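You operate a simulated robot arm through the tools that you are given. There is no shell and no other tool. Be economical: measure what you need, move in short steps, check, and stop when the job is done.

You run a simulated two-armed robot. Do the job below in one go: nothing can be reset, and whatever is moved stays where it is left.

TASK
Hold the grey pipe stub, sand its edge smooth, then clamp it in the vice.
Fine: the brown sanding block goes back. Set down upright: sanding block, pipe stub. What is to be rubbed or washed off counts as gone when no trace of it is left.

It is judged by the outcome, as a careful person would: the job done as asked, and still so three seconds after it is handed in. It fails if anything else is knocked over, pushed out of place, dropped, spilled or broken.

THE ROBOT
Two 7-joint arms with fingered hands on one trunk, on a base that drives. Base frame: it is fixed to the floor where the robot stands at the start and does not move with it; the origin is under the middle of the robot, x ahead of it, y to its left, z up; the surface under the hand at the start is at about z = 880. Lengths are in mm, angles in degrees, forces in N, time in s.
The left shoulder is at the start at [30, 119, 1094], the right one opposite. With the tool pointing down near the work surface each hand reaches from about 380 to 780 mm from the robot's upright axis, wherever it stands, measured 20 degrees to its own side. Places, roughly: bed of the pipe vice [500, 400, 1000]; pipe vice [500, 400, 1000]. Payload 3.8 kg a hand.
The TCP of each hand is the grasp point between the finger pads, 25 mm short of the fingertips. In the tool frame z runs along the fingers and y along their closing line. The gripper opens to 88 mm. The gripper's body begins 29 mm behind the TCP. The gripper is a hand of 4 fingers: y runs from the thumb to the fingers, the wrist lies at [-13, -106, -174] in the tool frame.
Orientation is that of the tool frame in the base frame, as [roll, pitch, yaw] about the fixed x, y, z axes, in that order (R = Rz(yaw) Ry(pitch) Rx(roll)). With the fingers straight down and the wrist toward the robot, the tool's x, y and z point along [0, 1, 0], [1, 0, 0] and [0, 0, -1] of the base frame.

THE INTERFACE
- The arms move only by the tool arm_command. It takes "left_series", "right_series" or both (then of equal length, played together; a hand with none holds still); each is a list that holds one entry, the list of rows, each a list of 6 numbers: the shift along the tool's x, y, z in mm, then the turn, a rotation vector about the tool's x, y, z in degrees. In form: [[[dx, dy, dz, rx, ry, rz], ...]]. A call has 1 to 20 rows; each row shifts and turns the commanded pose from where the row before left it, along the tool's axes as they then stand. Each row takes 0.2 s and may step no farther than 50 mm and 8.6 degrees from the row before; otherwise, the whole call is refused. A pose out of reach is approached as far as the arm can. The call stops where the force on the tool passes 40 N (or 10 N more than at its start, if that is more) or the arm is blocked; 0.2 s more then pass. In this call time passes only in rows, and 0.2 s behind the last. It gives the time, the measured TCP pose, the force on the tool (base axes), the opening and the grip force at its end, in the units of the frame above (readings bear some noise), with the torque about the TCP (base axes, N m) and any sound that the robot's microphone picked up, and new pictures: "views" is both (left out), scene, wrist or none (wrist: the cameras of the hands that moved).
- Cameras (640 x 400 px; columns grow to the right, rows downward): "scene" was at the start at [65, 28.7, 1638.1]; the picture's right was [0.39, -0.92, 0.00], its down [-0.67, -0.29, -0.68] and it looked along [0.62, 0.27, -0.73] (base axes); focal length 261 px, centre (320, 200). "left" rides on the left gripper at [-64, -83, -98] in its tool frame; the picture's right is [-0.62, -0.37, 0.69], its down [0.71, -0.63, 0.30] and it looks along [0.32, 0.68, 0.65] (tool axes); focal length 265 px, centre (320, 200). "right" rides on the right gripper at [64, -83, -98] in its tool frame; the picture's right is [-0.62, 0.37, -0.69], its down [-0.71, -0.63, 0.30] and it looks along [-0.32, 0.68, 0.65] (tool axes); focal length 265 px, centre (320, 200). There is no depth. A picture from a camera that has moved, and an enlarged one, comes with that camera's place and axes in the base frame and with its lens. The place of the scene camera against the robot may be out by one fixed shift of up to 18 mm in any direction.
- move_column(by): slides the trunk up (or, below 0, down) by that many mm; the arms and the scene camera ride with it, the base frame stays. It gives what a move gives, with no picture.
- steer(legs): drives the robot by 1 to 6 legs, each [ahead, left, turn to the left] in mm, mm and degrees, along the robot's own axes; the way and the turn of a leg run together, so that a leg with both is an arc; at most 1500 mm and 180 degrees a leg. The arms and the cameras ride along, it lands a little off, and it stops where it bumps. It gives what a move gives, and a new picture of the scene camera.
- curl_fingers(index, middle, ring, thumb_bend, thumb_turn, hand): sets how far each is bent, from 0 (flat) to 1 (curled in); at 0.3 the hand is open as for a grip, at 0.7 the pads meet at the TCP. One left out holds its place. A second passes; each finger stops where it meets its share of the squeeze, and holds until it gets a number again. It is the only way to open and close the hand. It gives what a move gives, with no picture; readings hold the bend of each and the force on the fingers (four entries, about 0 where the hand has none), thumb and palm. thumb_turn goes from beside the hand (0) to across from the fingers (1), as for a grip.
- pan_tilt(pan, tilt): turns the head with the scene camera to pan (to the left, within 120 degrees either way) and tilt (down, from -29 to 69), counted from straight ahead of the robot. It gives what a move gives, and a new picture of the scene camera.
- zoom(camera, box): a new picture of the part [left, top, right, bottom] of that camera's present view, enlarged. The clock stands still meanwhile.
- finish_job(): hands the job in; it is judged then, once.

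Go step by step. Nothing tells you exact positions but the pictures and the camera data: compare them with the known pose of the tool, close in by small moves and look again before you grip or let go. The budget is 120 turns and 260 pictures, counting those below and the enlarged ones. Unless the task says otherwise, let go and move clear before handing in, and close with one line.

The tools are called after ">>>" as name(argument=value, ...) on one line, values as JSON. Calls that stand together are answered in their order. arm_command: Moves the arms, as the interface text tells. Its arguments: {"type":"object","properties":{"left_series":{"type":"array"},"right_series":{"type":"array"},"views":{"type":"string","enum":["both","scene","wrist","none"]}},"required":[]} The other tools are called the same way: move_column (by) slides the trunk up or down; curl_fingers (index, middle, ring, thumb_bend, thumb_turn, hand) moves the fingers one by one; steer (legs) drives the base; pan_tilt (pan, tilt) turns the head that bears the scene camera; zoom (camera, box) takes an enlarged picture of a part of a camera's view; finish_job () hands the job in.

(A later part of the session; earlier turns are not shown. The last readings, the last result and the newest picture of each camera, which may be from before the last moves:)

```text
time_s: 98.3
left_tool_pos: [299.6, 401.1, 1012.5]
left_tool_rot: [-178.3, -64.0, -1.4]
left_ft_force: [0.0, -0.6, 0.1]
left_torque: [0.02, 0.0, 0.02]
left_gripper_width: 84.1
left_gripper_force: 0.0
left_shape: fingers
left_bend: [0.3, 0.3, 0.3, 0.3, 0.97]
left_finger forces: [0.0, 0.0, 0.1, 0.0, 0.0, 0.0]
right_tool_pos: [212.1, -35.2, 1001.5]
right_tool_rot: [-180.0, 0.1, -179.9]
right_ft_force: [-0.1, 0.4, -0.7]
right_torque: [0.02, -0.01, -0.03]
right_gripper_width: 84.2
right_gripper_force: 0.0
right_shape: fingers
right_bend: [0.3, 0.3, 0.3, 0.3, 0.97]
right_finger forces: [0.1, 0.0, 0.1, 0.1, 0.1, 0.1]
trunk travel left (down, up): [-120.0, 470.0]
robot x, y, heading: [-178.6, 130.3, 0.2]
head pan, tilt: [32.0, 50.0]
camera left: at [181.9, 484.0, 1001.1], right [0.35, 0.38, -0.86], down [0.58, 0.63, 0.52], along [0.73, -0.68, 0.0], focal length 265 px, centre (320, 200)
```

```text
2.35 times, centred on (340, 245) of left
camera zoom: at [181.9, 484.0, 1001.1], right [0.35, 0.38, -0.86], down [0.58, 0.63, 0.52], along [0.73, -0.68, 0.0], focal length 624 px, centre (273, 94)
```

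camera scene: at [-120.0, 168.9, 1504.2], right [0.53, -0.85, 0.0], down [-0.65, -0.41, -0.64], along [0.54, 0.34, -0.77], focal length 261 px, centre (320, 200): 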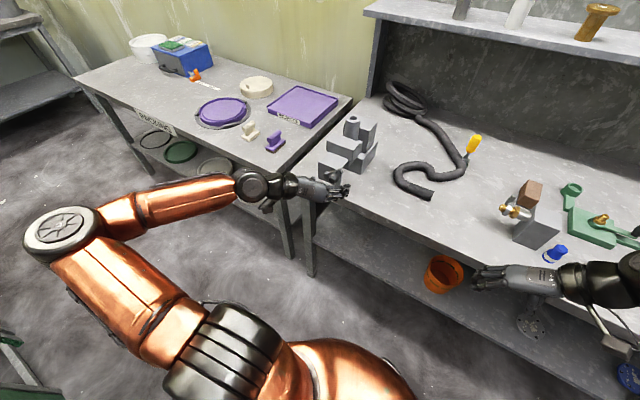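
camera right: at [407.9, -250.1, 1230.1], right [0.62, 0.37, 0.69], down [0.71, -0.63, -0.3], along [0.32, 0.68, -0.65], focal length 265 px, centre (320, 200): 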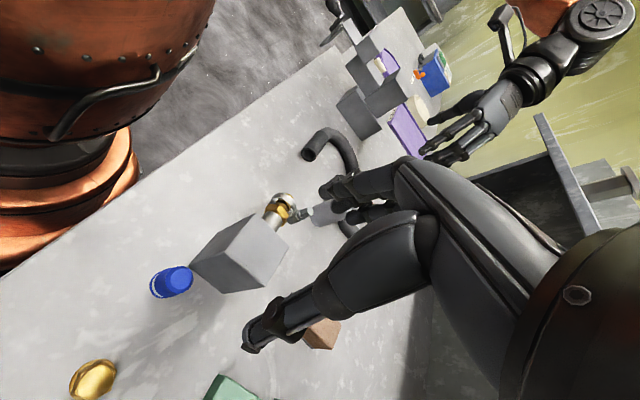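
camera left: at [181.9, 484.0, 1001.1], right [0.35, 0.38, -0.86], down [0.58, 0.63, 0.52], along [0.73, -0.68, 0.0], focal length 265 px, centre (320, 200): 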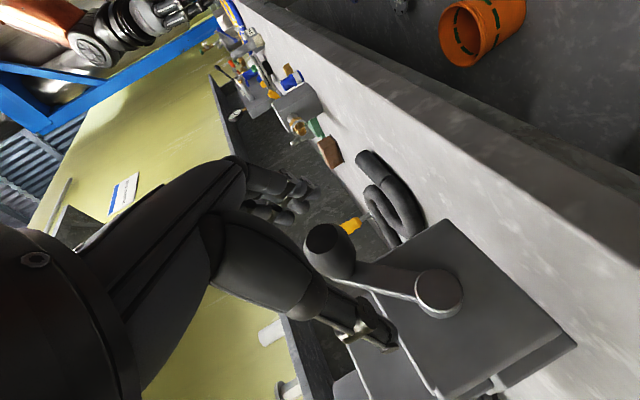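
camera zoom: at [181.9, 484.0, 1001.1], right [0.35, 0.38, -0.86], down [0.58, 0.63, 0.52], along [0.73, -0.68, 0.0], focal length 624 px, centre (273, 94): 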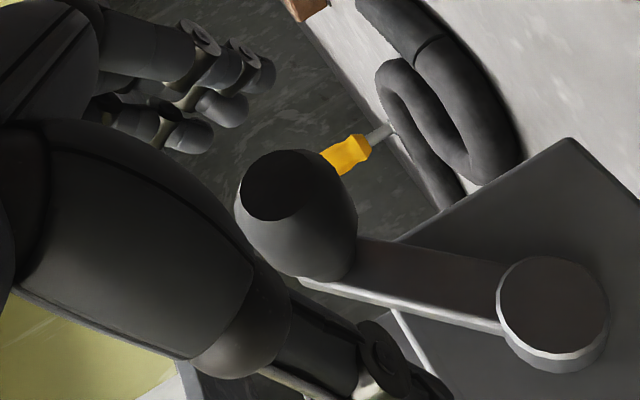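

The grip lies exactly on the grasp axis. I'll close on it.

>>> curl_fingers(hand="left", index=0.62, middle=0.62, ring=0.62, thumb_bend=0.62)

>>> zoom(camera="left", box=[240, 160, 480, 350])

```text
time_s: 99.3
left_tool_pos: [298.8, 401.1, 1014.0]
left_tool_rot: [-178.4, -64.0, -1.2]
left_ft_force: [0.2, -1.1, -0.7]
left_torque: [-0.02, 0.03, -0.02]
left_gripper_width: 17.1
left_gripper_force: 1.2
left_shape: fingers
left_bend: [0.62, 0.61, 0.62, 0.61, 0.97]
left_finger forces: [0.1, 0.7, 0.0, 0.0, 0.7, 0.0]
right_tool_pos: [211.8, -36.2, 1002.7]
right_tool_rot: [-180.0, 0.0, -179.9]
right_ft_force: [-0.3, 0.0, 0.1]
right_torque: [0.03, 0.02, -0.01]
right_gripper_width: 84.1
right_gripper_force: 0.0
right_shape: fingers
right_bend: [0.3, 0.3, 0.3, 0.3, 0.97]
right_finger forces: [0.0, 0.0, 0.0, 0.1, 0.1, 0.0]
trunk travel left (down, up): [-120.0, 470.0]
robot x, y, heading: [-179.3, 127.9, -0.2]
head pan, tilt: [32.0, 50.0]
```

```text
2.11 times, centred on (360, 255) of left
camera zoom: at [181.9, 483.9, 1001.1], right [0.35, 0.38, -0.86], down [0.58, 0.63, 0.52], along [0.73, -0.68, 0.0], focal length 559 px, centre (236, 84)
```

zoom: 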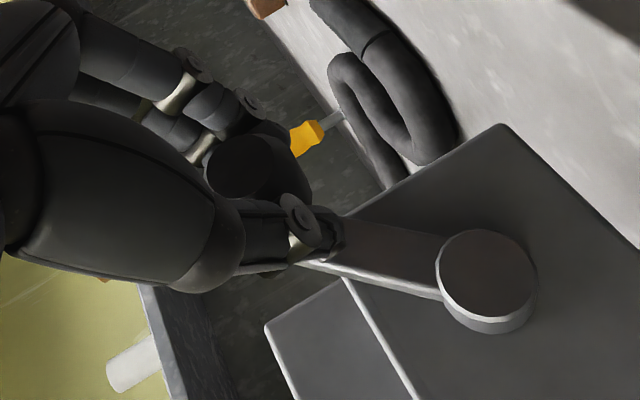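

The pads have the neck of the grip. I'll firm slightly and try turning clockwise by 30°, watching force and the jaw.

>>> curl_fingers(hand="left", index=0.68, middle=0.68, ring=0.68, thumb_bend=0.68)

>>> zoom(camera="scene", box=[310, 90, 390, 190])

>>> arm_command(left_series=[[[-5, 4.3, 2.4, 0, 0, 0], [-5.2, 4.2, 2.5, 0, 0, 0], [-5.9, 2.9, 2.9, 0, 0, 0], [-6, 2.5, 2.9, 0, 0, 0]]], views="wrist")

>>> zoom(camera="scene", box=[310, 90, 390, 190])

```text
time_s: 100.3
left_tool_pos: [299.3, 401.1, 1013.6]
left_tool_rot: [-178.4, -64.0, -1.3]
left_ft_force: [0.5, -2.4, -0.8]
left_torque: [-0.02, 0.0, -0.11]
left_gripper_width: 12.0
left_gripper_force: 5.2
left_shape: fingers
left_bend: [0.64, 0.63, 0.68, 0.64, 0.97]
left_finger forces: [2.3, 4.1, 0.0, 0.0, 3.8, 0.0]
right_tool_pos: [211.4, -36.4, 1002.0]
right_tool_rot: [180.0, 0.0, -179.8]
right_ft_force: [0.2, -0.3, -0.7]
right_torque: [0.0, -0.05, -0.01]
right_gripper_width: 84.8
right_gripper_force: 0.0
right_shape: fingers
right_bend: [0.3, 0.3, 0.3, 0.3, 0.97]
right_finger forces: [0.0, 0.1, 0.1, 0.1, 0.1, 0.1]
trunk travel left (down, up): [-120.0, 470.0]
robot x, y, heading: [-177.5, 131.5, 0.1]
head pan, tilt: [32.0, 50.0]
```

```text
4.00 times, centred on (350, 140) of scene
camera zoom: at [-121.9, 168.5, 1504.3], right [0.53, -0.85, 0.0], down [-0.65, -0.41, -0.64], along [0.54, 0.34, -0.77], focal length 1044 px, centre (200, 440)
```

zoom: 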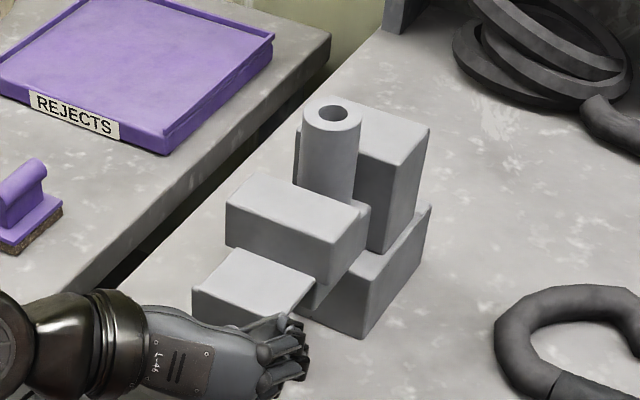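

```text
time_s: 101.3
left_tool_pos: [299.3, 386.8, 988.2]
left_tool_rot: [-178.3, -64.0, -1.3]
left_ft_force: [3.7, -1.9, 2.4]
left_torque: [-0.03, -0.04, -0.11]
left_gripper_width: 10.8
left_gripper_force: 5.0
left_shape: fingers
left_bend: [0.65, 0.63, 0.68, 0.64, 0.98]
left_finger forces: [1.6, 4.2, 0.0, 0.0, 3.6, 0.1]
right_tool_pos: [212.4, -35.9, 1003.1]
right_tool_rot: [180.0, 0.1, -179.9]
right_ft_force: [-0.8, 0.6, 0.6]
right_torque: [-0.01, -0.03, 0.02]
right_gripper_width: 84.4
right_gripper_force: 0.1
right_shape: fingers
right_bend: [0.3, 0.3, 0.3, 0.3, 0.97]
right_finger forces: [0.0, 0.0, 0.0, 0.1, 0.1, 0.0]
trunk travel left (down, up): [-120.0, 470.0]
robot x, y, heading: [-179.0, 128.9, 0.1]
head pan, tilt: [32.0, 50.0]
camera left: at [182.1, 469.9, 976.2], right [0.35, 0.38, -0.86], down [0.58, 0.63, 0.52], along [0.73, -0.68, 0.0], focal length 265 px, centre (320, 200)
```

left: 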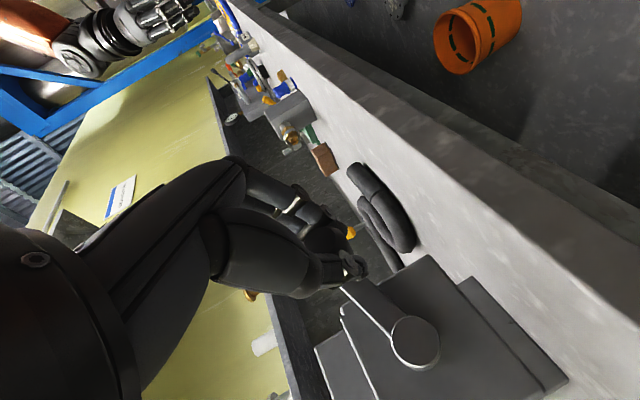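

```text
4.00 times, centred on (350, 140) of scene
camera zoom: at [-121.7, 168.4, 1504.3], right [0.53, -0.85, 0.0], down [-0.65, -0.41, -0.64], along [0.54, 0.34, -0.77], focal length 1044 px, centre (200, 440)
```

zoom: 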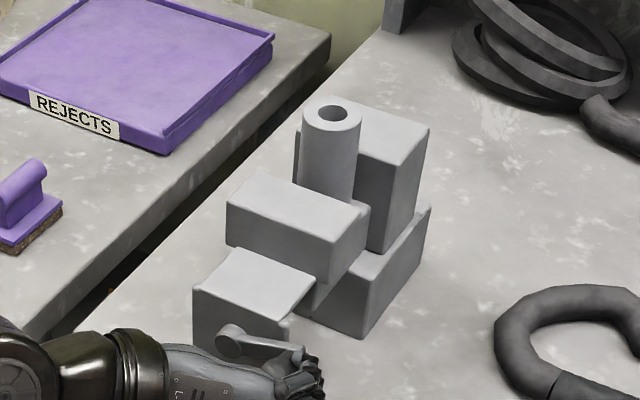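

The crank turns easily. I'll carry on clockwise another quarter turn and check which way the jaw goes.

>>> arm_command(left_series=[[[-12.2, 1.7, 6, 0, 0, 0], [-12.7, -1.9, 6.2, 0, 0, 0], [-11.8, -5.4, 5.7, 0, 0, 0], [-10.2, -8.7, 5, 0, 0, 0], [-7.8, -11.3, 3.8, 0, 0, 0], [-4.85, -13.1, 2.4, 0, 0, 0], [-1.7, -14.1, 0.8, 0, 0, 0]]], views="wrist")

>>> zoom(camera="scene", box=[310, 90, 390, 190])

```text
time_s: 102.9
left_tool_pos: [300.0, 442.0, 919.5]
left_tool_rot: [-178.3, -63.9, -1.3]
left_ft_force: [6.0, -2.2, -7.3]
left_torque: [0.01, 0.04, -0.08]
left_gripper_width: 12.0
left_gripper_force: 5.1
left_shape: fingers
left_bend: [0.63, 0.63, 0.68, 0.65, 0.96]
left_finger forces: [3.2, 3.4, 0.1, 0.0, 4.5, 0.0]
right_tool_pos: [212.1, -34.0, 1001.8]
right_tool_rot: [-180.0, -0.1, -179.9]
right_ft_force: [-0.8, 0.6, -0.4]
right_torque: [0.02, -0.03, -0.02]
right_gripper_width: 84.7
right_gripper_force: 0.1
right_shape: fingers
right_bend: [0.3, 0.3, 0.3, 0.3, 0.97]
right_finger forces: [0.1, 0.0, 0.0, 0.0, 0.0, 0.0]
trunk travel left (down, up): [-120.0, 470.0]
robot x, y, heading: [-179.7, 128.5, -0.0]
head pan, tilt: [32.0, 50.0]
camera left: at [182.3, 525.1, 908.1], right [0.35, 0.38, -0.86], down [0.58, 0.63, 0.52], along [0.73, -0.68, 0.0], focal length 265 px, centre (320, 200)
```

left: 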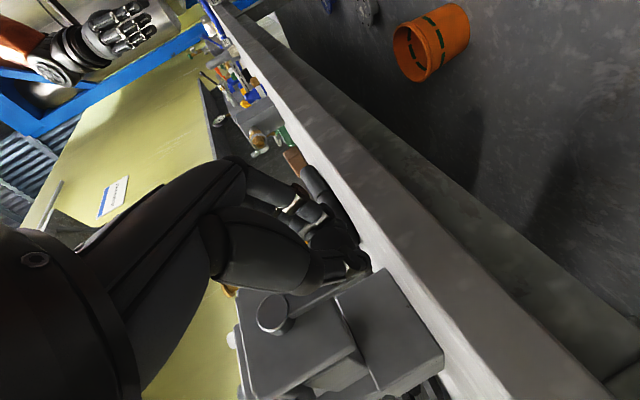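

```text
4.00 times, centred on (350, 140) of scene
camera zoom: at [-120.7, 169.1, 1504.2], right [0.53, -0.85, 0.0], down [-0.65, -0.41, -0.64], along [0.54, 0.34, -0.77], focal length 1044 px, centre (200, 440)
```

zoom: 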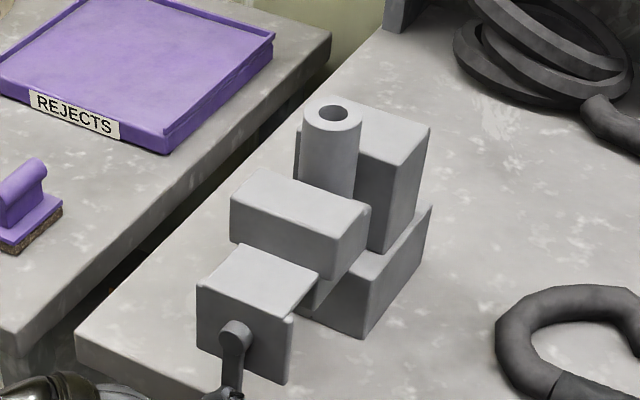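

Closing direction is right — the moving jaw advanced about 5 mm. I'll continue clockwise, following the crank forward.

>>> arm_command(left_series=[[[2.1, -14.1, 0.1, 0, 0, 0], [5.3, -13.1, -1.5, 0, 0, 0], [8.2, -11.3, -2.9, 0, 0, 0], [10.6, -8.7, -4.1, 0, 0, 0], [12.2, -5.4, -4.8, 0, 0, 0], [13.1, -1.9, -5.3, 0, 0, 0]]], views="wrist")

>>> zoom(camera="scene", box=[310, 90, 390, 190])

```text
time_s: 104.3
left_tool_pos: [305.9, 495.9, 975.6]
left_tool_rot: [-178.3, -64.0, -1.5]
left_ft_force: [-1.6, -4.7, -3.5]
left_torque: [-0.05, 0.11, -0.12]
left_gripper_width: 11.6
left_gripper_force: 5.4
left_shape: fingers
left_bend: [0.64, 0.64, 0.68, 0.65, 0.96]
left_finger forces: [3.4, 4.0, 0.1, 0.0, 3.5, 0.1]
right_tool_pos: [211.9, -35.6, 1002.0]
right_tool_rot: [180.0, 0.0, -179.9]
right_ft_force: [0.6, -0.6, -0.3]
right_torque: [-0.01, 0.01, 0.03]
right_gripper_width: 84.3
right_gripper_force: 0.0
right_shape: fingers
right_bend: [0.3, 0.3, 0.3, 0.3, 0.97]
right_finger forces: [0.1, 0.0, 0.0, 0.0, 0.1, 0.1]
trunk travel left (down, up): [-120.0, 470.0]
robot x, y, heading: [-178.8, 128.0, -0.2]
head pan, tilt: [32.0, 50.0]
camera left: at [187.7, 577.8, 964.1], right [0.35, 0.38, -0.86], down [0.59, 0.63, 0.52], along [0.73, -0.68, 0.0], focal length 265 px, centre (320, 200)
```

left: 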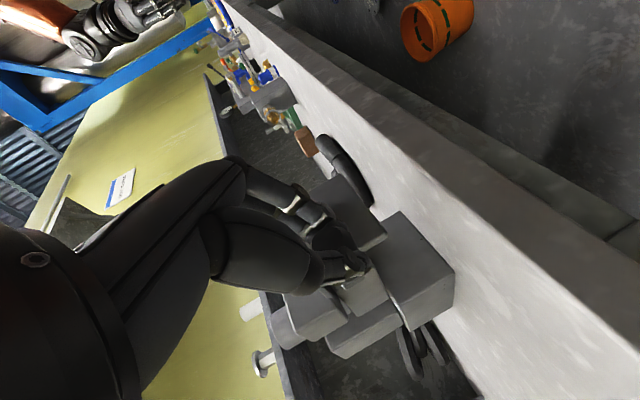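

```text
4.00 times, centred on (350, 140) of scene
camera zoom: at [-122.1, 168.3, 1504.3], right [0.53, -0.85, 0.0], down [-0.65, -0.41, -0.64], along [0.54, 0.34, -0.77], focal length 1044 px, centre (200, 440)
```

zoom: 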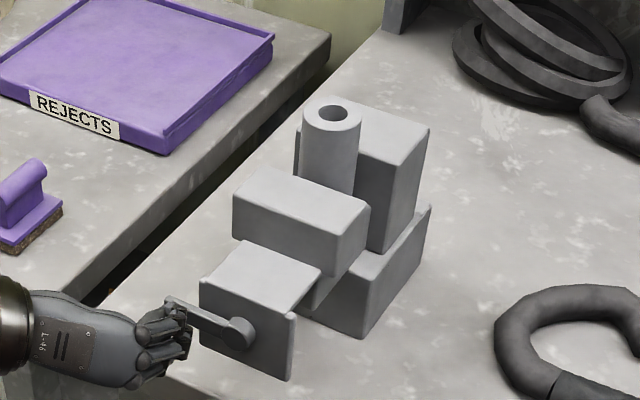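

It's going smoothly. I'll continue a further half turn.

>>> arm_command(left_series=[[[13, 1.9, -5.7, 0, 0, 0], [12.1, 5.4, -5.2, 0, 0, 0], [10.5, 8.7, -4.5, 0, 0, 0], [8.1, 11.3, -3.3, 0, 0, 0], [5.1, 13.1, -1.9, 0, 0, 0], [1.9, 14.1, -0.3, 0, 0, 0], [-1.5, 14.1, 1.3, 0, 0, 0], [-4.6, 13.1, 2.9, 0, 0, 0], [-7.6, 11.3, 4.3, 0, 0, 0]]], views="wrist")

>>> zoom(camera="scene", box=[310, 90, 390, 190])

```text
time_s: 106.3
left_tool_pos: [309.7, 401.0, 1014.9]
left_tool_rot: [-178.3, -64.1, -1.4]
left_ft_force: [0.5, 1.0, 1.2]
left_torque: [-0.02, -0.05, -0.01]
left_gripper_width: 10.0
left_gripper_force: 3.7
left_shape: fingers
left_bend: [0.67, 0.65, 0.68, 0.64, 0.97]
left_finger forces: [0.7, 2.9, 0.1, 0.0, 4.5, 0.1]
right_tool_pos: [210.6, -35.4, 1002.6]
right_tool_rot: [-180.0, 0.0, -179.9]
right_ft_force: [0.9, 0.4, 0.3]
right_torque: [0.02, 0.0, 0.01]
right_gripper_width: 84.5
right_gripper_force: 0.0
right_shape: fingers
right_bend: [0.3, 0.3, 0.3, 0.3, 0.97]
right_finger forces: [0.0, 0.0, 0.1, 0.0, 0.1, 0.1]
trunk travel left (down, up): [-120.0, 470.0]
robot x, y, heading: [-176.9, 131.8, 0.2]
head pan, tilt: [32.0, 50.0]
camera left: at [193.0, 484.3, 1001.7], right [0.35, 0.38, -0.86], down [0.58, 0.63, 0.52], along [0.73, -0.68, 0.0], focal length 265 px, centre (320, 200)
```

left: 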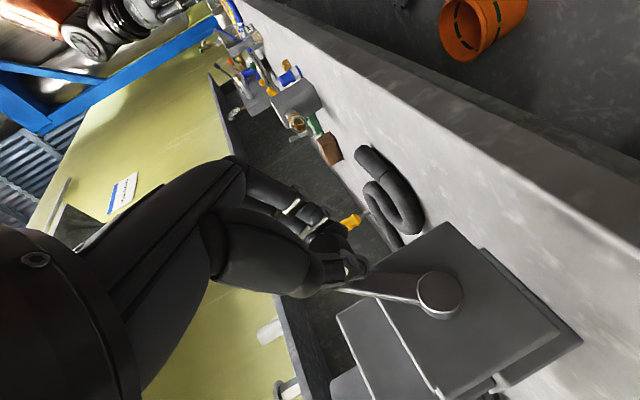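

```text
4.00 times, centred on (350, 140) of scene
camera zoom: at [-122.2, 168.8, 1504.3], right [0.53, -0.85, 0.0], down [-0.65, -0.41, -0.64], along [0.54, 0.34, -0.77], focal length 1044 px, centre (200, 440)
```

zoom: 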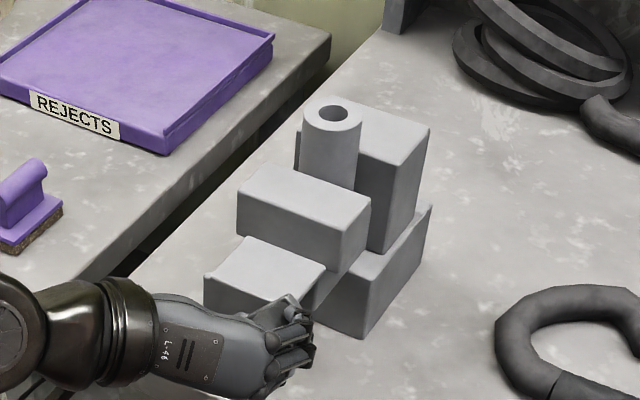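

One full turn advanced the jaw about 10 mm. I'll keep going; the jaw should soon meet the stub.

>>> arm_command(left_series=[[[-10, 8.7, 5.4, 0, 0, 0], [-11.6, 5.4, 6.1, 0, 0, 0], [-12.5, 1.9, 6.6, 0, 0, 0], [-12.5, -1.9, 6.6, 0, 0, 0], [-11.6, -5.4, 6.1, 0, 0, 0], [-10, -8.7, 5.4, 0, 0, 0], [-7.6, -11.3, 4.2, 0, 0, 0], [-4.65, -13.1, 2.8, 0, 0, 0], [-1.5, -14.1, 1.2, 0, 0, 0], [1.9, -14.1, -0.4, 0, 0, 0], [5.05, -13.1, -2, 0, 0, 0], [8, -11.3, -3.4, 0, 0, 0]]], views="none")

>>> zoom(camera="scene", box=[310, 90, 390, 190])

```text
time_s: 108.9
left_tool_pos: [314.0, 479.1, 942.4]
left_tool_rot: [-178.4, -64.4, -1.3]
left_ft_force: [-4.6, -12.4, 12.1]
left_torque: [-0.64, -0.21, -0.37]
left_gripper_width: 25.4
left_gripper_force: 9.4
left_shape: fingers
left_bend: [0.47, 0.68, 0.68, 0.68, 0.97]
left_finger forces: [18.4, 0.0, 0.0, 0.0, 0.0, 0.1]
right_tool_pos: [209.8, -34.7, 1002.5]
right_tool_rot: [179.8, 0.1, -179.9]
right_ft_force: [0.1, 0.2, -0.4]
right_torque: [-0.02, -0.02, 0.03]
right_gripper_width: 84.3
right_gripper_force: 0.1
right_shape: fingers
right_bend: [0.3, 0.3, 0.3, 0.3, 0.97]
right_finger forces: [0.0, 0.0, 0.0, 0.0, 0.1, 0.0]
trunk travel left (down, up): [-120.0, 470.0]
robot x, y, heading: [-177.4, 131.8, -0.0]
head pan, tilt: [32.0, 50.0]
```

```text
4.00 times, centred on (350, 140) of scene
camera zoom: at [-124.6, 166.5, 1504.6], right [0.53, -0.85, 0.0], down [-0.65, -0.41, -0.64], along [0.55, 0.34, -0.76], focal length 1044 px, centre (200, 440)
```

zoom: 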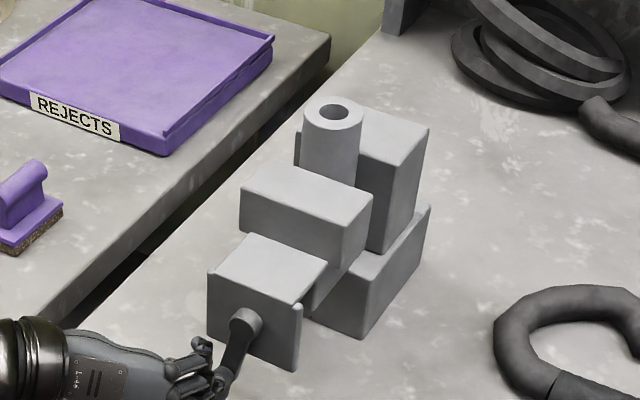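

The resistance grew and the grip slipped partly out of the fingers. I'll look before regripping.

>>> zoom(camera="left", box=[200, 130, 520, 350])

>>> zoom(camera="scene", box=[325, 150, 375, 190])

```text
1.82 times, centred on (360, 240) of left
camera zoom: at [197.3, 561.3, 928.3], right [0.36, 0.38, -0.85], down [0.58, 0.63, 0.52], along [0.73, -0.68, 0.0], focal length 483 px, centre (247, 127)
```

zoom: 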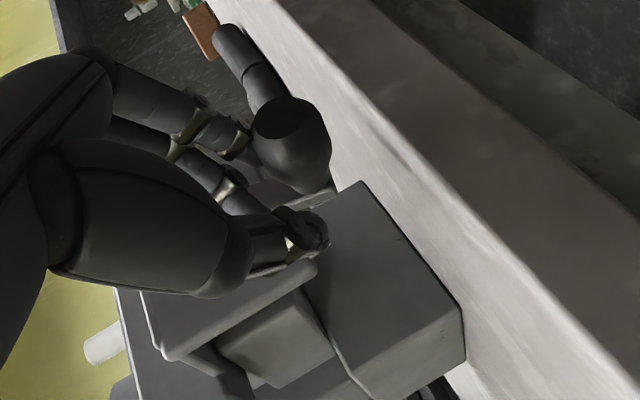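

```text
10.00 times, centred on (350, 170) of scene
camera zoom: at [-124.6, 166.5, 1504.6], right [0.53, -0.85, 0.0], down [-0.65, -0.41, -0.64], along [0.55, 0.34, -0.76], focal length 2610 px, centre (20, 500)
```

zoom: 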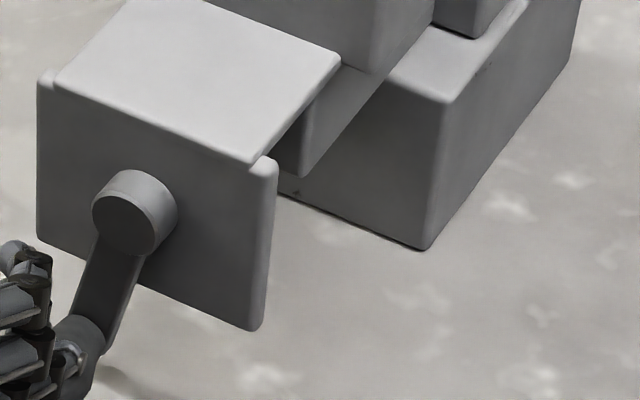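

I'll back the hand straight out, open, and re-align on the grip, now at about [308, 464, 917].

>>> arm_command(left_series=[[[-8.8, 0, -18, 0, 0, 0], [-8.8, 0, -18, 0, 0, 0], [-8.8, 0, -18, 0, 0, 0]]], views="none")

>>> curl_fingers(hand="left", index=0.3, middle=0.3, ring=0.3, thumb_bend=0.3)

>>> zoom(camera="left", box=[200, 100, 520, 320])

>>> zoom(camera="scene", box=[310, 90, 390, 190])

```text
time_s: 109.7
left_tool_pos: [254.1, 480.5, 937.4]
left_tool_rot: [-178.7, -64.0, -1.1]
left_ft_force: [-0.3, -0.4, 0.2]
left_torque: [-0.01, 0.01, 0.02]
left_gripper_width: 3.1
left_gripper_force: 0.1
left_shape: fingers
left_bend: [0.68, 0.68, 0.68, 0.68, 0.98]
left_finger forces: [0.0, 0.0, 0.0, 0.0, 0.0, 0.1]
right_tool_pos: [210.9, -34.6, 1002.4]
right_tool_rot: [180.0, 0.0, -179.9]
right_ft_force: [0.6, 0.1, 0.4]
right_torque: [-0.01, 0.0, 0.0]
right_gripper_width: 84.6
right_gripper_force: 0.0
right_shape: fingers
right_bend: [0.3, 0.3, 0.3, 0.3, 0.97]
right_finger forces: [0.0, 0.0, 0.0, 0.0, 0.0, 0.1]
trunk travel left (down, up): [-120.0, 470.0]
robot x, y, heading: [-178.9, 132.5, 0.2]
head pan, tilt: [32.0, 50.0]
```

```text
time_s: 110.7
left_tool_pos: [255.2, 479.5, 937.6]
left_tool_rot: [-178.6, -63.9, -1.2]
left_ft_force: [-0.5, 0.7, 0.3]
left_torque: [0.02, 0.0, 0.02]
left_gripper_width: 84.2
left_gripper_force: 0.0
left_shape: fingers
left_bend: [0.3, 0.3, 0.3, 0.3, 0.98]
left_finger forces: [0.0, 0.0, 0.1, 0.0, 0.0, 0.0]
right_tool_pos: [211.2, -36.2, 1001.8]
right_tool_rot: [180.0, 0.0, -179.9]
right_ft_force: [0.3, 0.2, 0.5]
right_torque: [-0.02, 0.01, 0.0]
right_gripper_width: 84.3
right_gripper_force: 0.1
right_shape: fingers
right_bend: [0.3, 0.3, 0.3, 0.3, 0.97]
right_finger forces: [0.0, 0.0, 0.1, 0.0, 0.0, 0.1]
trunk travel left (down, up): [-120.0, 470.0]
robot x, y, heading: [-177.8, 131.1, 0.1]
head pan, tilt: [32.0, 50.0]
```

```text
1.82 times, centred on (360, 210) of left
camera zoom: at [137.7, 562.4, 925.1], right [0.35, 0.38, -0.86], down [0.58, 0.63, 0.52], along [0.73, -0.68, 0.0], focal length 483 px, centre (247, 182)
```

zoom: 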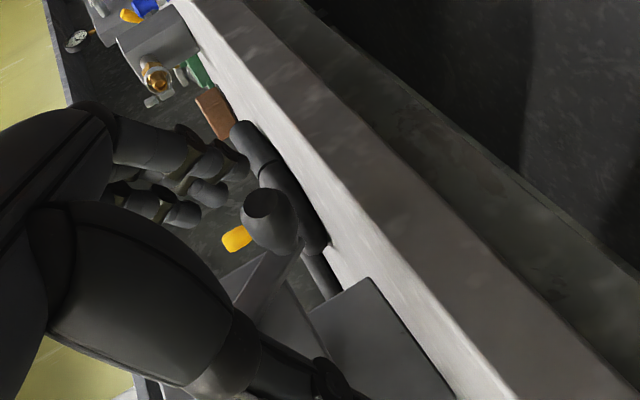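

```text
4.00 times, centred on (350, 140) of scene
camera zoom: at [-122.1, 168.9, 1504.3], right [0.53, -0.85, 0.0], down [-0.65, -0.41, -0.64], along [0.54, 0.34, -0.77], focal length 1044 px, centre (200, 440)
```

zoom: 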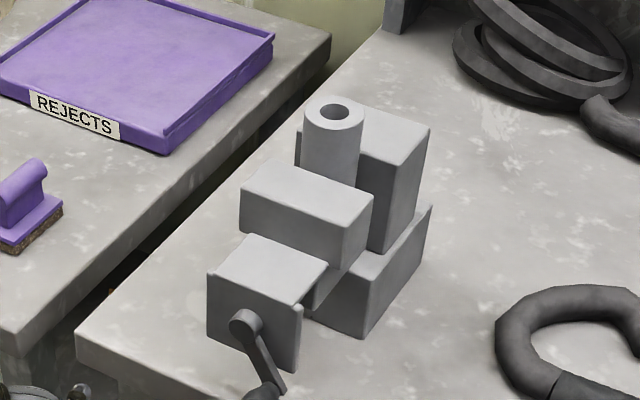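

The crank is at about 70° below horizontal right, grip end [309, 422, 922]. I'll line up in front of it.

>>> arm_command(left_series=[[[-5.9, 28.7, 2.9, 0, 0, 0], [-5.9, 28.7, 2.9, 0, 0, 0], [11, 0, 22.5, 0, 0, 0]]], views="none")

>>> zoom(camera="left", box=[200, 130, 520, 350])

```text
time_s: 111.5
left_tool_pos: [281.5, 422.2, 922.2]
left_tool_rot: [-178.3, -64.0, -1.2]
left_ft_force: [0.1, -1.0, -0.3]
left_torque: [-0.03, 0.0, 0.0]
left_gripper_width: 84.6
left_gripper_force: 0.0
left_shape: fingers
left_bend: [0.3, 0.3, 0.3, 0.3, 0.98]
left_finger forces: [0.0, 0.0, 0.1, 0.0, 0.0, 0.0]
right_tool_pos: [211.8, -32.7, 1002.1]
right_tool_rot: [179.9, 0.0, -179.9]
right_ft_force: [0.5, 0.1, -0.5]
right_torque: [-0.01, -0.03, -0.02]
right_gripper_width: 84.5
right_gripper_force: 0.0
right_shape: fingers
right_bend: [0.3, 0.3, 0.3, 0.3, 0.97]
right_finger forces: [0.0, 0.0, 0.1, 0.0, 0.0, 0.1]
trunk travel left (down, up): [-120.0, 470.0]
robot x, y, heading: [-178.2, 131.5, 0.3]
head pan, tilt: [32.0, 50.0]
```

```text
1.82 times, centred on (360, 240) of left
camera zoom: at [162.9, 505.2, 911.1], right [0.35, 0.38, -0.86], down [0.58, 0.63, 0.52], along [0.73, -0.68, 0.0], focal length 483 px, centre (247, 127)
```

zoom: 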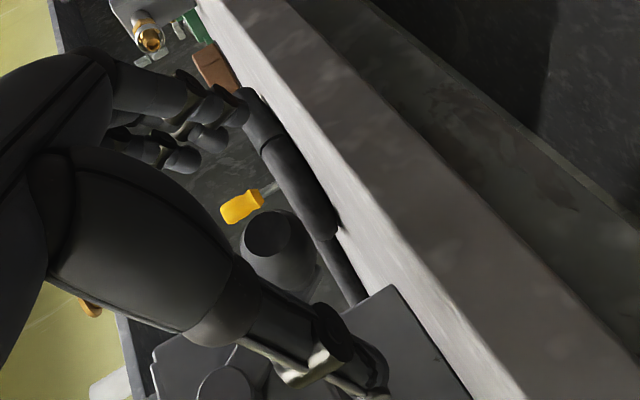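

>>> arm_command(left_series=[[[9.4, 2.8, 14.6, 0, 0, 0], [9.4, 2.8, 14.6, 0, 0, 0]]], views="none")

>>> zoom(camera="left", box=[200, 130, 520, 350])

```text
time_s: 112.1
left_tool_pos: [315.4, 417.3, 927.0]
left_tool_rot: [-178.4, -64.0, -1.2]
left_ft_force: [-0.2, -0.6, 1.2]
left_torque: [-0.03, -0.02, -0.01]
left_gripper_width: 84.4
left_gripper_force: 0.1
left_shape: fingers
left_bend: [0.3, 0.3, 0.3, 0.3, 0.98]
left_finger forces: [0.0, 0.1, 0.1, 0.1, 0.0, 0.0]
right_tool_pos: [210.6, -34.3, 1002.8]
right_tool_rot: [180.0, 0.0, -180.0]
right_ft_force: [-0.1, 0.3, 0.3]
right_torque: [0.0, 0.0, -0.01]
right_gripper_width: 84.5
right_gripper_force: 0.1
right_shape: fingers
right_bend: [0.3, 0.3, 0.3, 0.3, 0.97]
right_finger forces: [0.0, 0.0, 0.0, 0.0, 0.0, 0.1]
trunk travel left (down, up): [-120.0, 470.0]
robot x, y, heading: [-182.3, 128.7, 0.1]
head pan, tilt: [32.0, 50.0]
```

```text
1.82 times, centred on (360, 240) of left
camera zoom: at [197.2, 500.0, 915.3], right [0.35, 0.38, -0.86], down [0.58, 0.63, 0.52], along [0.73, -0.68, 0.0], focal length 483 px, centre (247, 127)
```

zoom: 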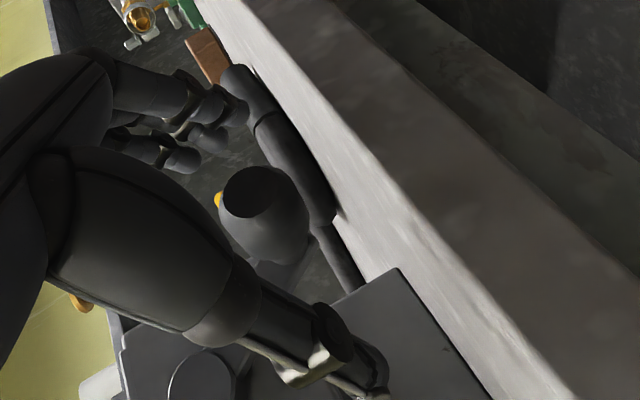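

The grip is well between thumb and fingers. I'll close firmly this time.

>>> curl_fingers(hand="left", index=0.8, middle=0.8, ring=0.8, thumb_bend=0.8)

>>> zoom(camera="left", box=[200, 130, 520, 350])

```text
time_s: 113.1
left_tool_pos: [315.1, 416.9, 927.7]
left_tool_rot: [-178.3, -64.0, -1.3]
left_ft_force: [8.4, -4.5, -1.2]
left_torque: [-0.01, -0.11, -0.17]
left_gripper_width: 9.9
left_gripper_force: 16.5
left_shape: fingers
left_bend: [0.71, 0.62, 0.8, 0.65, 0.95]
left_finger forces: [8.3, 10.5, 0.0, 0.0, 14.3, 0.0]
right_tool_pos: [213.1, -35.6, 1002.5]
right_tool_rot: [-180.0, -0.1, 180.0]
right_ft_force: [-0.4, -0.7, 1.1]
right_torque: [0.0, 0.02, -0.01]
right_gripper_width: 84.6
right_gripper_force: 0.0
right_shape: fingers
right_bend: [0.3, 0.3, 0.3, 0.3, 0.97]
right_finger forces: [0.0, 0.0, 0.0, 0.1, 0.0, 0.0]
trunk travel left (down, up): [-120.0, 470.0]
robot x, y, heading: [-178.5, 130.2, -0.1]
head pan, tilt: [32.0, 50.0]
```

```text
1.82 times, centred on (360, 240) of left
camera zoom: at [198.2, 499.5, 915.2], right [0.35, 0.38, -0.86], down [0.58, 0.63, 0.52], along [0.73, -0.68, 0.0], focal length 483 px, centre (247, 127)
```

zoom: 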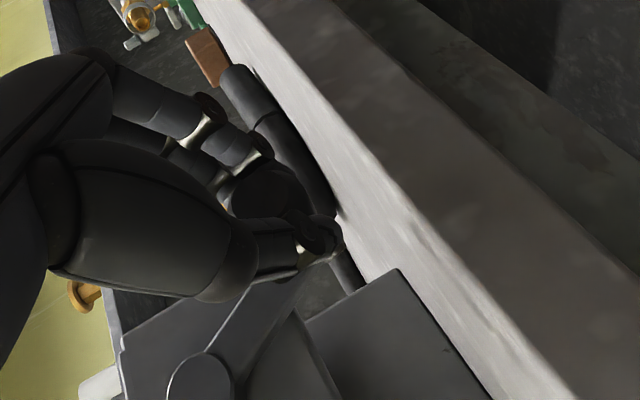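

>>> arm_command(left_series=[[[-3.3, -12.7, 2.1, 0, 0, 0], [-0.4, -14.2, 0.6, 0, 0, 0], [3, -13.9, -1, 0, 0, 0], [6.1, -12.7, -2.5, 0, 0, 0]]], views="wrist")

>>> zoom(camera="scene", box=[310, 90, 390, 190])

```text
time_s: 114.1
left_tool_pos: [317.4, 470.8, 930.5]
left_tool_rot: [-178.6, -63.7, -1.1]
left_ft_force: [4.2, -11.8, -18.8]
left_torque: [-0.06, 0.14, -0.43]
left_gripper_width: 11.1
left_gripper_force: 17.9
left_shape: fingers
left_bend: [0.71, 0.6, 0.8, 0.68, 0.94]
left_finger forces: [12.5, 8.9, 0.0, 0.0, 14.3, 0.0]
right_tool_pos: [213.3, -35.7, 1002.5]
right_tool_rot: [179.9, 0.0, -179.9]
right_ft_force: [0.0, -0.2, -0.3]
right_torque: [0.01, 0.0, 0.01]
right_gripper_width: 83.9
right_gripper_force: 0.1
right_shape: fingers
right_bend: [0.3, 0.3, 0.3, 0.3, 0.97]
right_finger forces: [0.0, 0.1, 0.1, 0.0, 0.0, 0.0]
trunk travel left (down, up): [-120.0, 470.0]
robot x, y, heading: [-176.9, 131.4, 0.3]
head pan, tilt: [32.0, 50.0]
camera left: at [200.2, 552.8, 919.4], right [0.35, 0.38, -0.86], down [0.59, 0.63, 0.51], along [0.73, -0.68, -0.01], focal length 265 px, centre (320, 200)
```

left: 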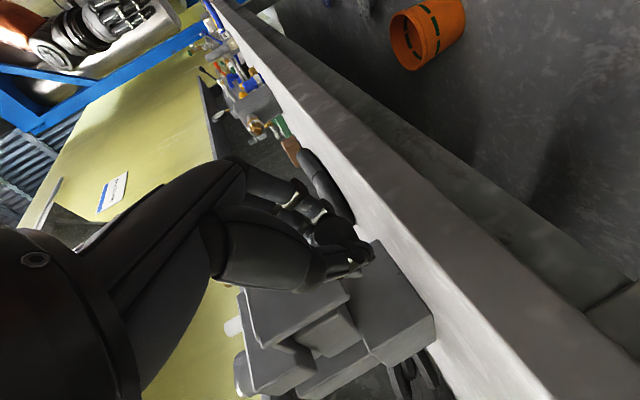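

```text
4.00 times, centred on (350, 140) of scene
camera zoom: at [-119.7, 168.3, 1504.0], right [0.53, -0.85, 0.0], down [-0.65, -0.41, -0.64], along [0.54, 0.34, -0.77], focal length 1044 px, centre (200, 440)
```

zoom: 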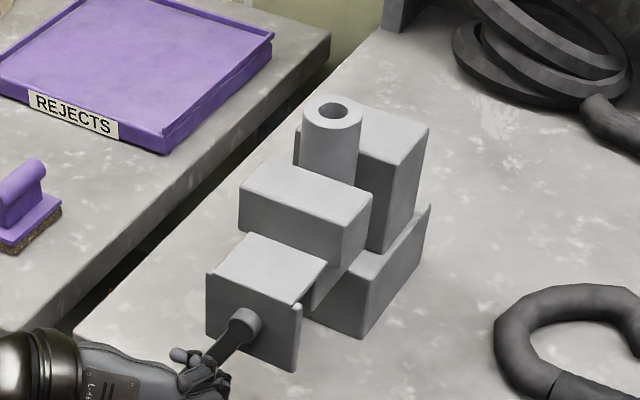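

Resistance is rising (about 22 N), as when clamping. I'll keep turning gently until it is tight and check the jaws.

>>> arm_command(left_series=[[[4.4, -5.2, -1.9, 0, 0, 0], [4.4, -5.2, -1.9, 0, 0, 0], [5.5, -3.9, -2.4, 0, 0, 0]]], views="none")

>>> zoom(camera="scene", box=[325, 105, 375, 155])

>>> zoom(camera="scene", box=[310, 140, 370, 190])

```text
time_s: 114.9
left_tool_pos: [319.0, 484.9, 945.5]
left_tool_rot: [-178.6, -63.5, -1.2]
left_ft_force: [4.9, -8.0, -26.5]
left_torque: [-0.04, 0.15, -0.41]
left_gripper_width: 12.1
left_gripper_force: 18.9
left_shape: fingers
left_bend: [0.71, 0.61, 0.8, 0.68, 0.92]
left_finger forces: [14.0, 7.8, 0.1, 0.0, 17.2, 0.0]
right_tool_pos: [214.4, -34.1, 1001.4]
right_tool_rot: [-180.0, 0.0, -179.9]
right_ft_force: [-0.1, 0.0, 0.2]
right_torque: [0.01, 0.02, -0.01]
right_gripper_width: 84.6
right_gripper_force: 0.1
right_shape: fingers
right_bend: [0.3, 0.3, 0.3, 0.3, 0.97]
right_finger forces: [0.0, 0.1, 0.1, 0.0, 0.0, 0.0]
trunk travel left (down, up): [-120.0, 470.0]
robot x, y, heading: [-179.4, 129.2, -0.0]
head pan, tilt: [32.0, 50.0]
```

```text
8.00 times, centred on (350, 130) of scene
camera zoom: at [-118.9, 169.3, 1504.0], right [0.53, -0.85, 0.0], down [-0.65, -0.41, -0.64], along [0.54, 0.34, -0.77], focal length 2088 px, centre (80, 760)
```

zoom: 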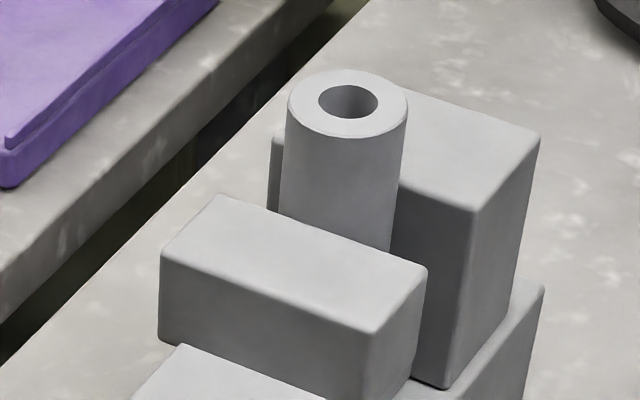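

```text
8.00 times, centred on (340, 165) of scene
camera zoom: at [-118.9, 169.3, 1504.0], right [0.53, -0.85, 0.0], down [-0.65, -0.41, -0.64], along [0.54, 0.34, -0.77], focal length 2088 px, centre (160, 480)
```

zoom: 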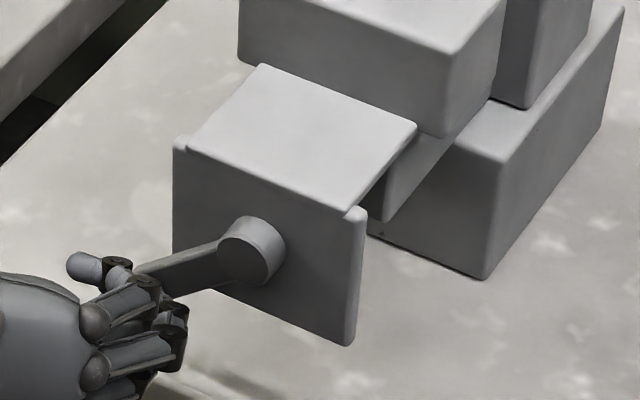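

The gap now matches the stub's diameter and the torque has built to about 1.5 N·m. I'll tighten a little more until it stops.

>>> arm_command(left_series=[[[4.7, -3, -2.3, 0, 0, 0], [4.7, -2.5, -2.3, 0, 0, 0], [5, -2, -2.4, 0, 0, 0]]], views="none")

>>> zoom(camera="scene", box=[325, 105, 375, 155])

>>> zoom(camera="scene", box=[310, 140, 370, 190])

```text
time_s: 115.7
left_tool_pos: [318.1, 493.6, 959.9]
left_tool_rot: [-178.6, -63.5, -1.1]
left_ft_force: [7.0, -4.4, -31.8]
left_torque: [-0.04, 0.14, -0.37]
left_gripper_width: 13.1
left_gripper_force: 20.5
left_shape: fingers
left_bend: [0.71, 0.62, 0.8, 0.67, 0.91]
left_finger forces: [13.2, 7.0, 0.0, 0.0, 21.0, 0.0]
right_tool_pos: [214.1, -34.0, 1001.2]
right_tool_rot: [-180.0, -0.3, -179.9]
right_ft_force: [0.5, 0.0, -0.5]
right_torque: [-0.01, -0.02, 0.0]
right_gripper_width: 84.6
right_gripper_force: 0.1
right_shape: fingers
right_bend: [0.3, 0.3, 0.3, 0.3, 0.97]
right_finger forces: [0.0, 0.0, 0.1, 0.1, 0.1, 0.1]
trunk travel left (down, up): [-120.0, 470.0]
robot x, y, heading: [-177.7, 132.5, -0.2]
head pan, tilt: [32.0, 50.0]
```

```text
8.00 times, centred on (350, 130) of scene
camera zoom: at [-118.0, 170.3, 1504.0], right [0.53, -0.85, 0.0], down [-0.65, -0.41, -0.64], along [0.54, 0.34, -0.77], focal length 2088 px, centre (80, 760)
```

zoom: 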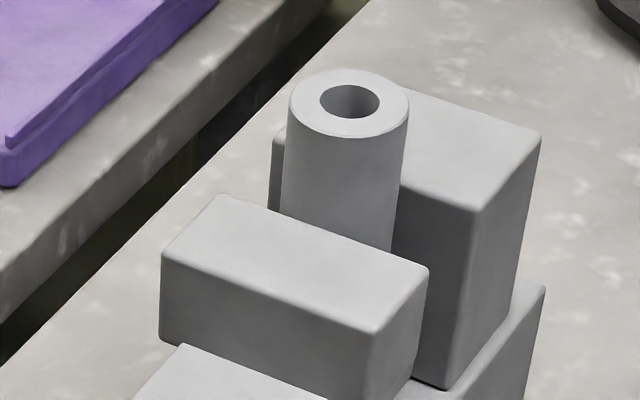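

```text
8.00 times, centred on (340, 165) of scene
camera zoom: at [-118.0, 170.3, 1504.0], right [0.53, -0.85, 0.0], down [-0.65, -0.41, -0.64], along [0.54, 0.34, -0.77], focal length 2088 px, centre (160, 480)
```

zoom: 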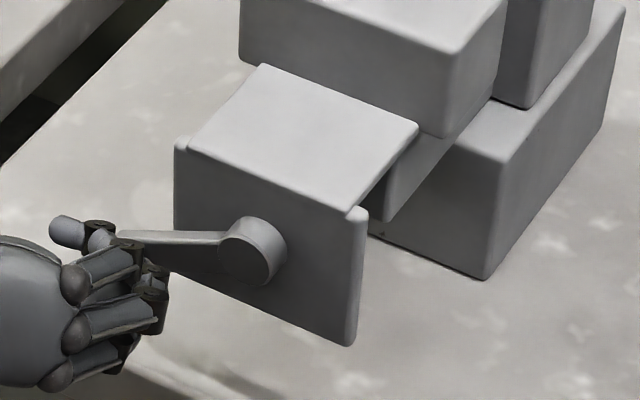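

Still slowly tightening. A bit more until the force limit, then I'll release and see whether it holds.

>>> arm_command(left_series=[[[5.4, -1.2, -2.6, 0, 0, 0], [5.4, -0.4, -2.6, 0, 0, 0], [5.4, 0.4, -2.6, 0, 0, 0], [5.4, 1.2, -2.6, 0, 0, 0], [5.4, 2, -2.6, 0, 0, 0]]], views="none")

>>> zoom(camera="scene", box=[310, 100, 390, 190])

```text
time_s: 116.9
left_tool_pos: [318.4, 489.7, 995.7]
left_tool_rot: [-178.6, -64.0, -1.0]
left_ft_force: [-0.1, -0.5, 0.2]
left_torque: [0.04, 0.01, 0.01]
left_gripper_width: 0.0
left_gripper_force: 0.1
left_shape: fingers
left_bend: [0.72, 0.73, 0.8, 0.76, 0.96]
left_finger forces: [0.1, 0.0, 0.0, 0.0, 0.0, 0.0]
right_tool_pos: [212.1, -35.4, 1003.2]
right_tool_rot: [-180.0, 0.0, -179.9]
right_ft_force: [-0.1, -0.1, -0.2]
right_torque: [0.02, -0.02, -0.01]
right_gripper_width: 84.4
right_gripper_force: 0.1
right_shape: fingers
right_bend: [0.3, 0.3, 0.3, 0.3, 0.97]
right_finger forces: [0.0, 0.0, 0.0, 0.0, 0.0, 0.0]
trunk travel left (down, up): [-120.0, 470.0]
robot x, y, heading: [-177.8, 129.5, 0.2]
head pan, tilt: [32.0, 50.0]
```

```text
4.44 times, centred on (350, 145) of scene
camera zoom: at [-122.3, 168.7, 1504.3], right [0.53, -0.85, 0.0], down [-0.65, -0.41, -0.64], along [0.54, 0.34, -0.77], focal length 1160 px, centre (187, 444)
```

zoom: 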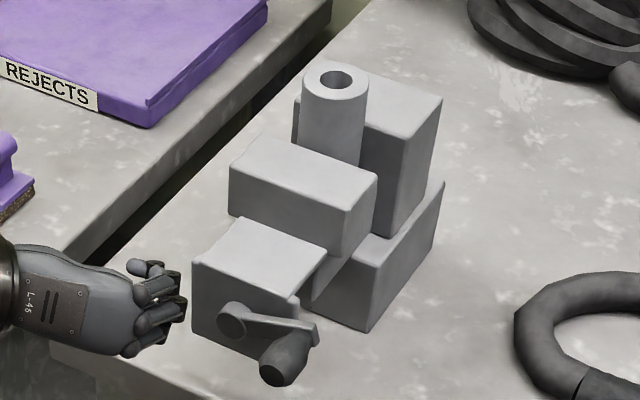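

The fingers slipped off and the crank swung back. I'll check the jaws and the crank closely.

>>> zoom(camera="scene", box=[325, 105, 375, 155])

>>> zoom(camera="scene", box=[310, 140, 370, 190])

>>> zoom(camera="left", box=[200, 100, 520, 350])

```text
8.00 times, centred on (350, 130) of scene
camera zoom: at [-122.3, 168.7, 1504.3], right [0.53, -0.85, 0.0], down [-0.65, -0.41, -0.64], along [0.54, 0.34, -0.77], focal length 2088 px, centre (80, 760)
```

zoom: 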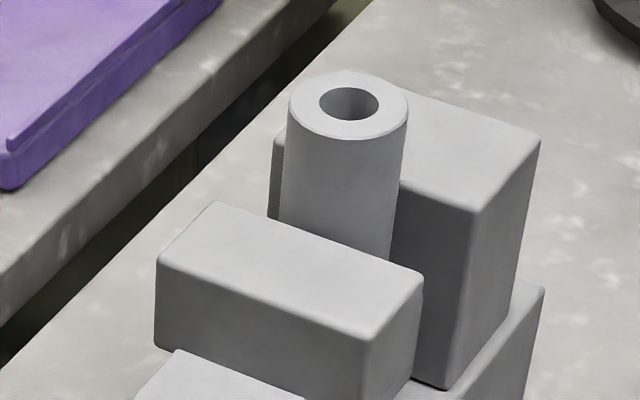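

```text
8.00 times, centred on (340, 165) of scene
camera zoom: at [-122.3, 168.7, 1504.3], right [0.53, -0.85, 0.0], down [-0.65, -0.41, -0.64], along [0.54, 0.34, -0.77], focal length 2088 px, centre (160, 480)
```

zoom: 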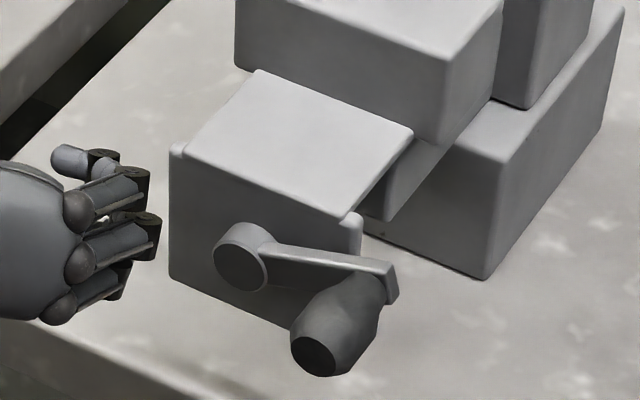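

```text
1.60 times, centred on (360, 225) of left
camera zoom: at [199.9, 572.5, 983.4], right [0.35, 0.38, -0.86], down [0.58, 0.63, 0.52], along [0.73, -0.68, 0.0], focal length 425 px, centre (256, 160)
```

zoom: 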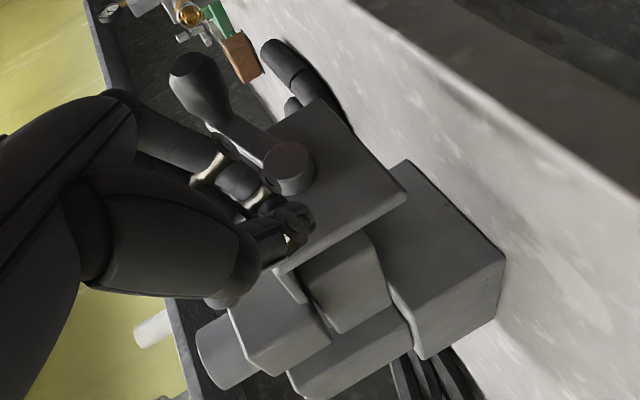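

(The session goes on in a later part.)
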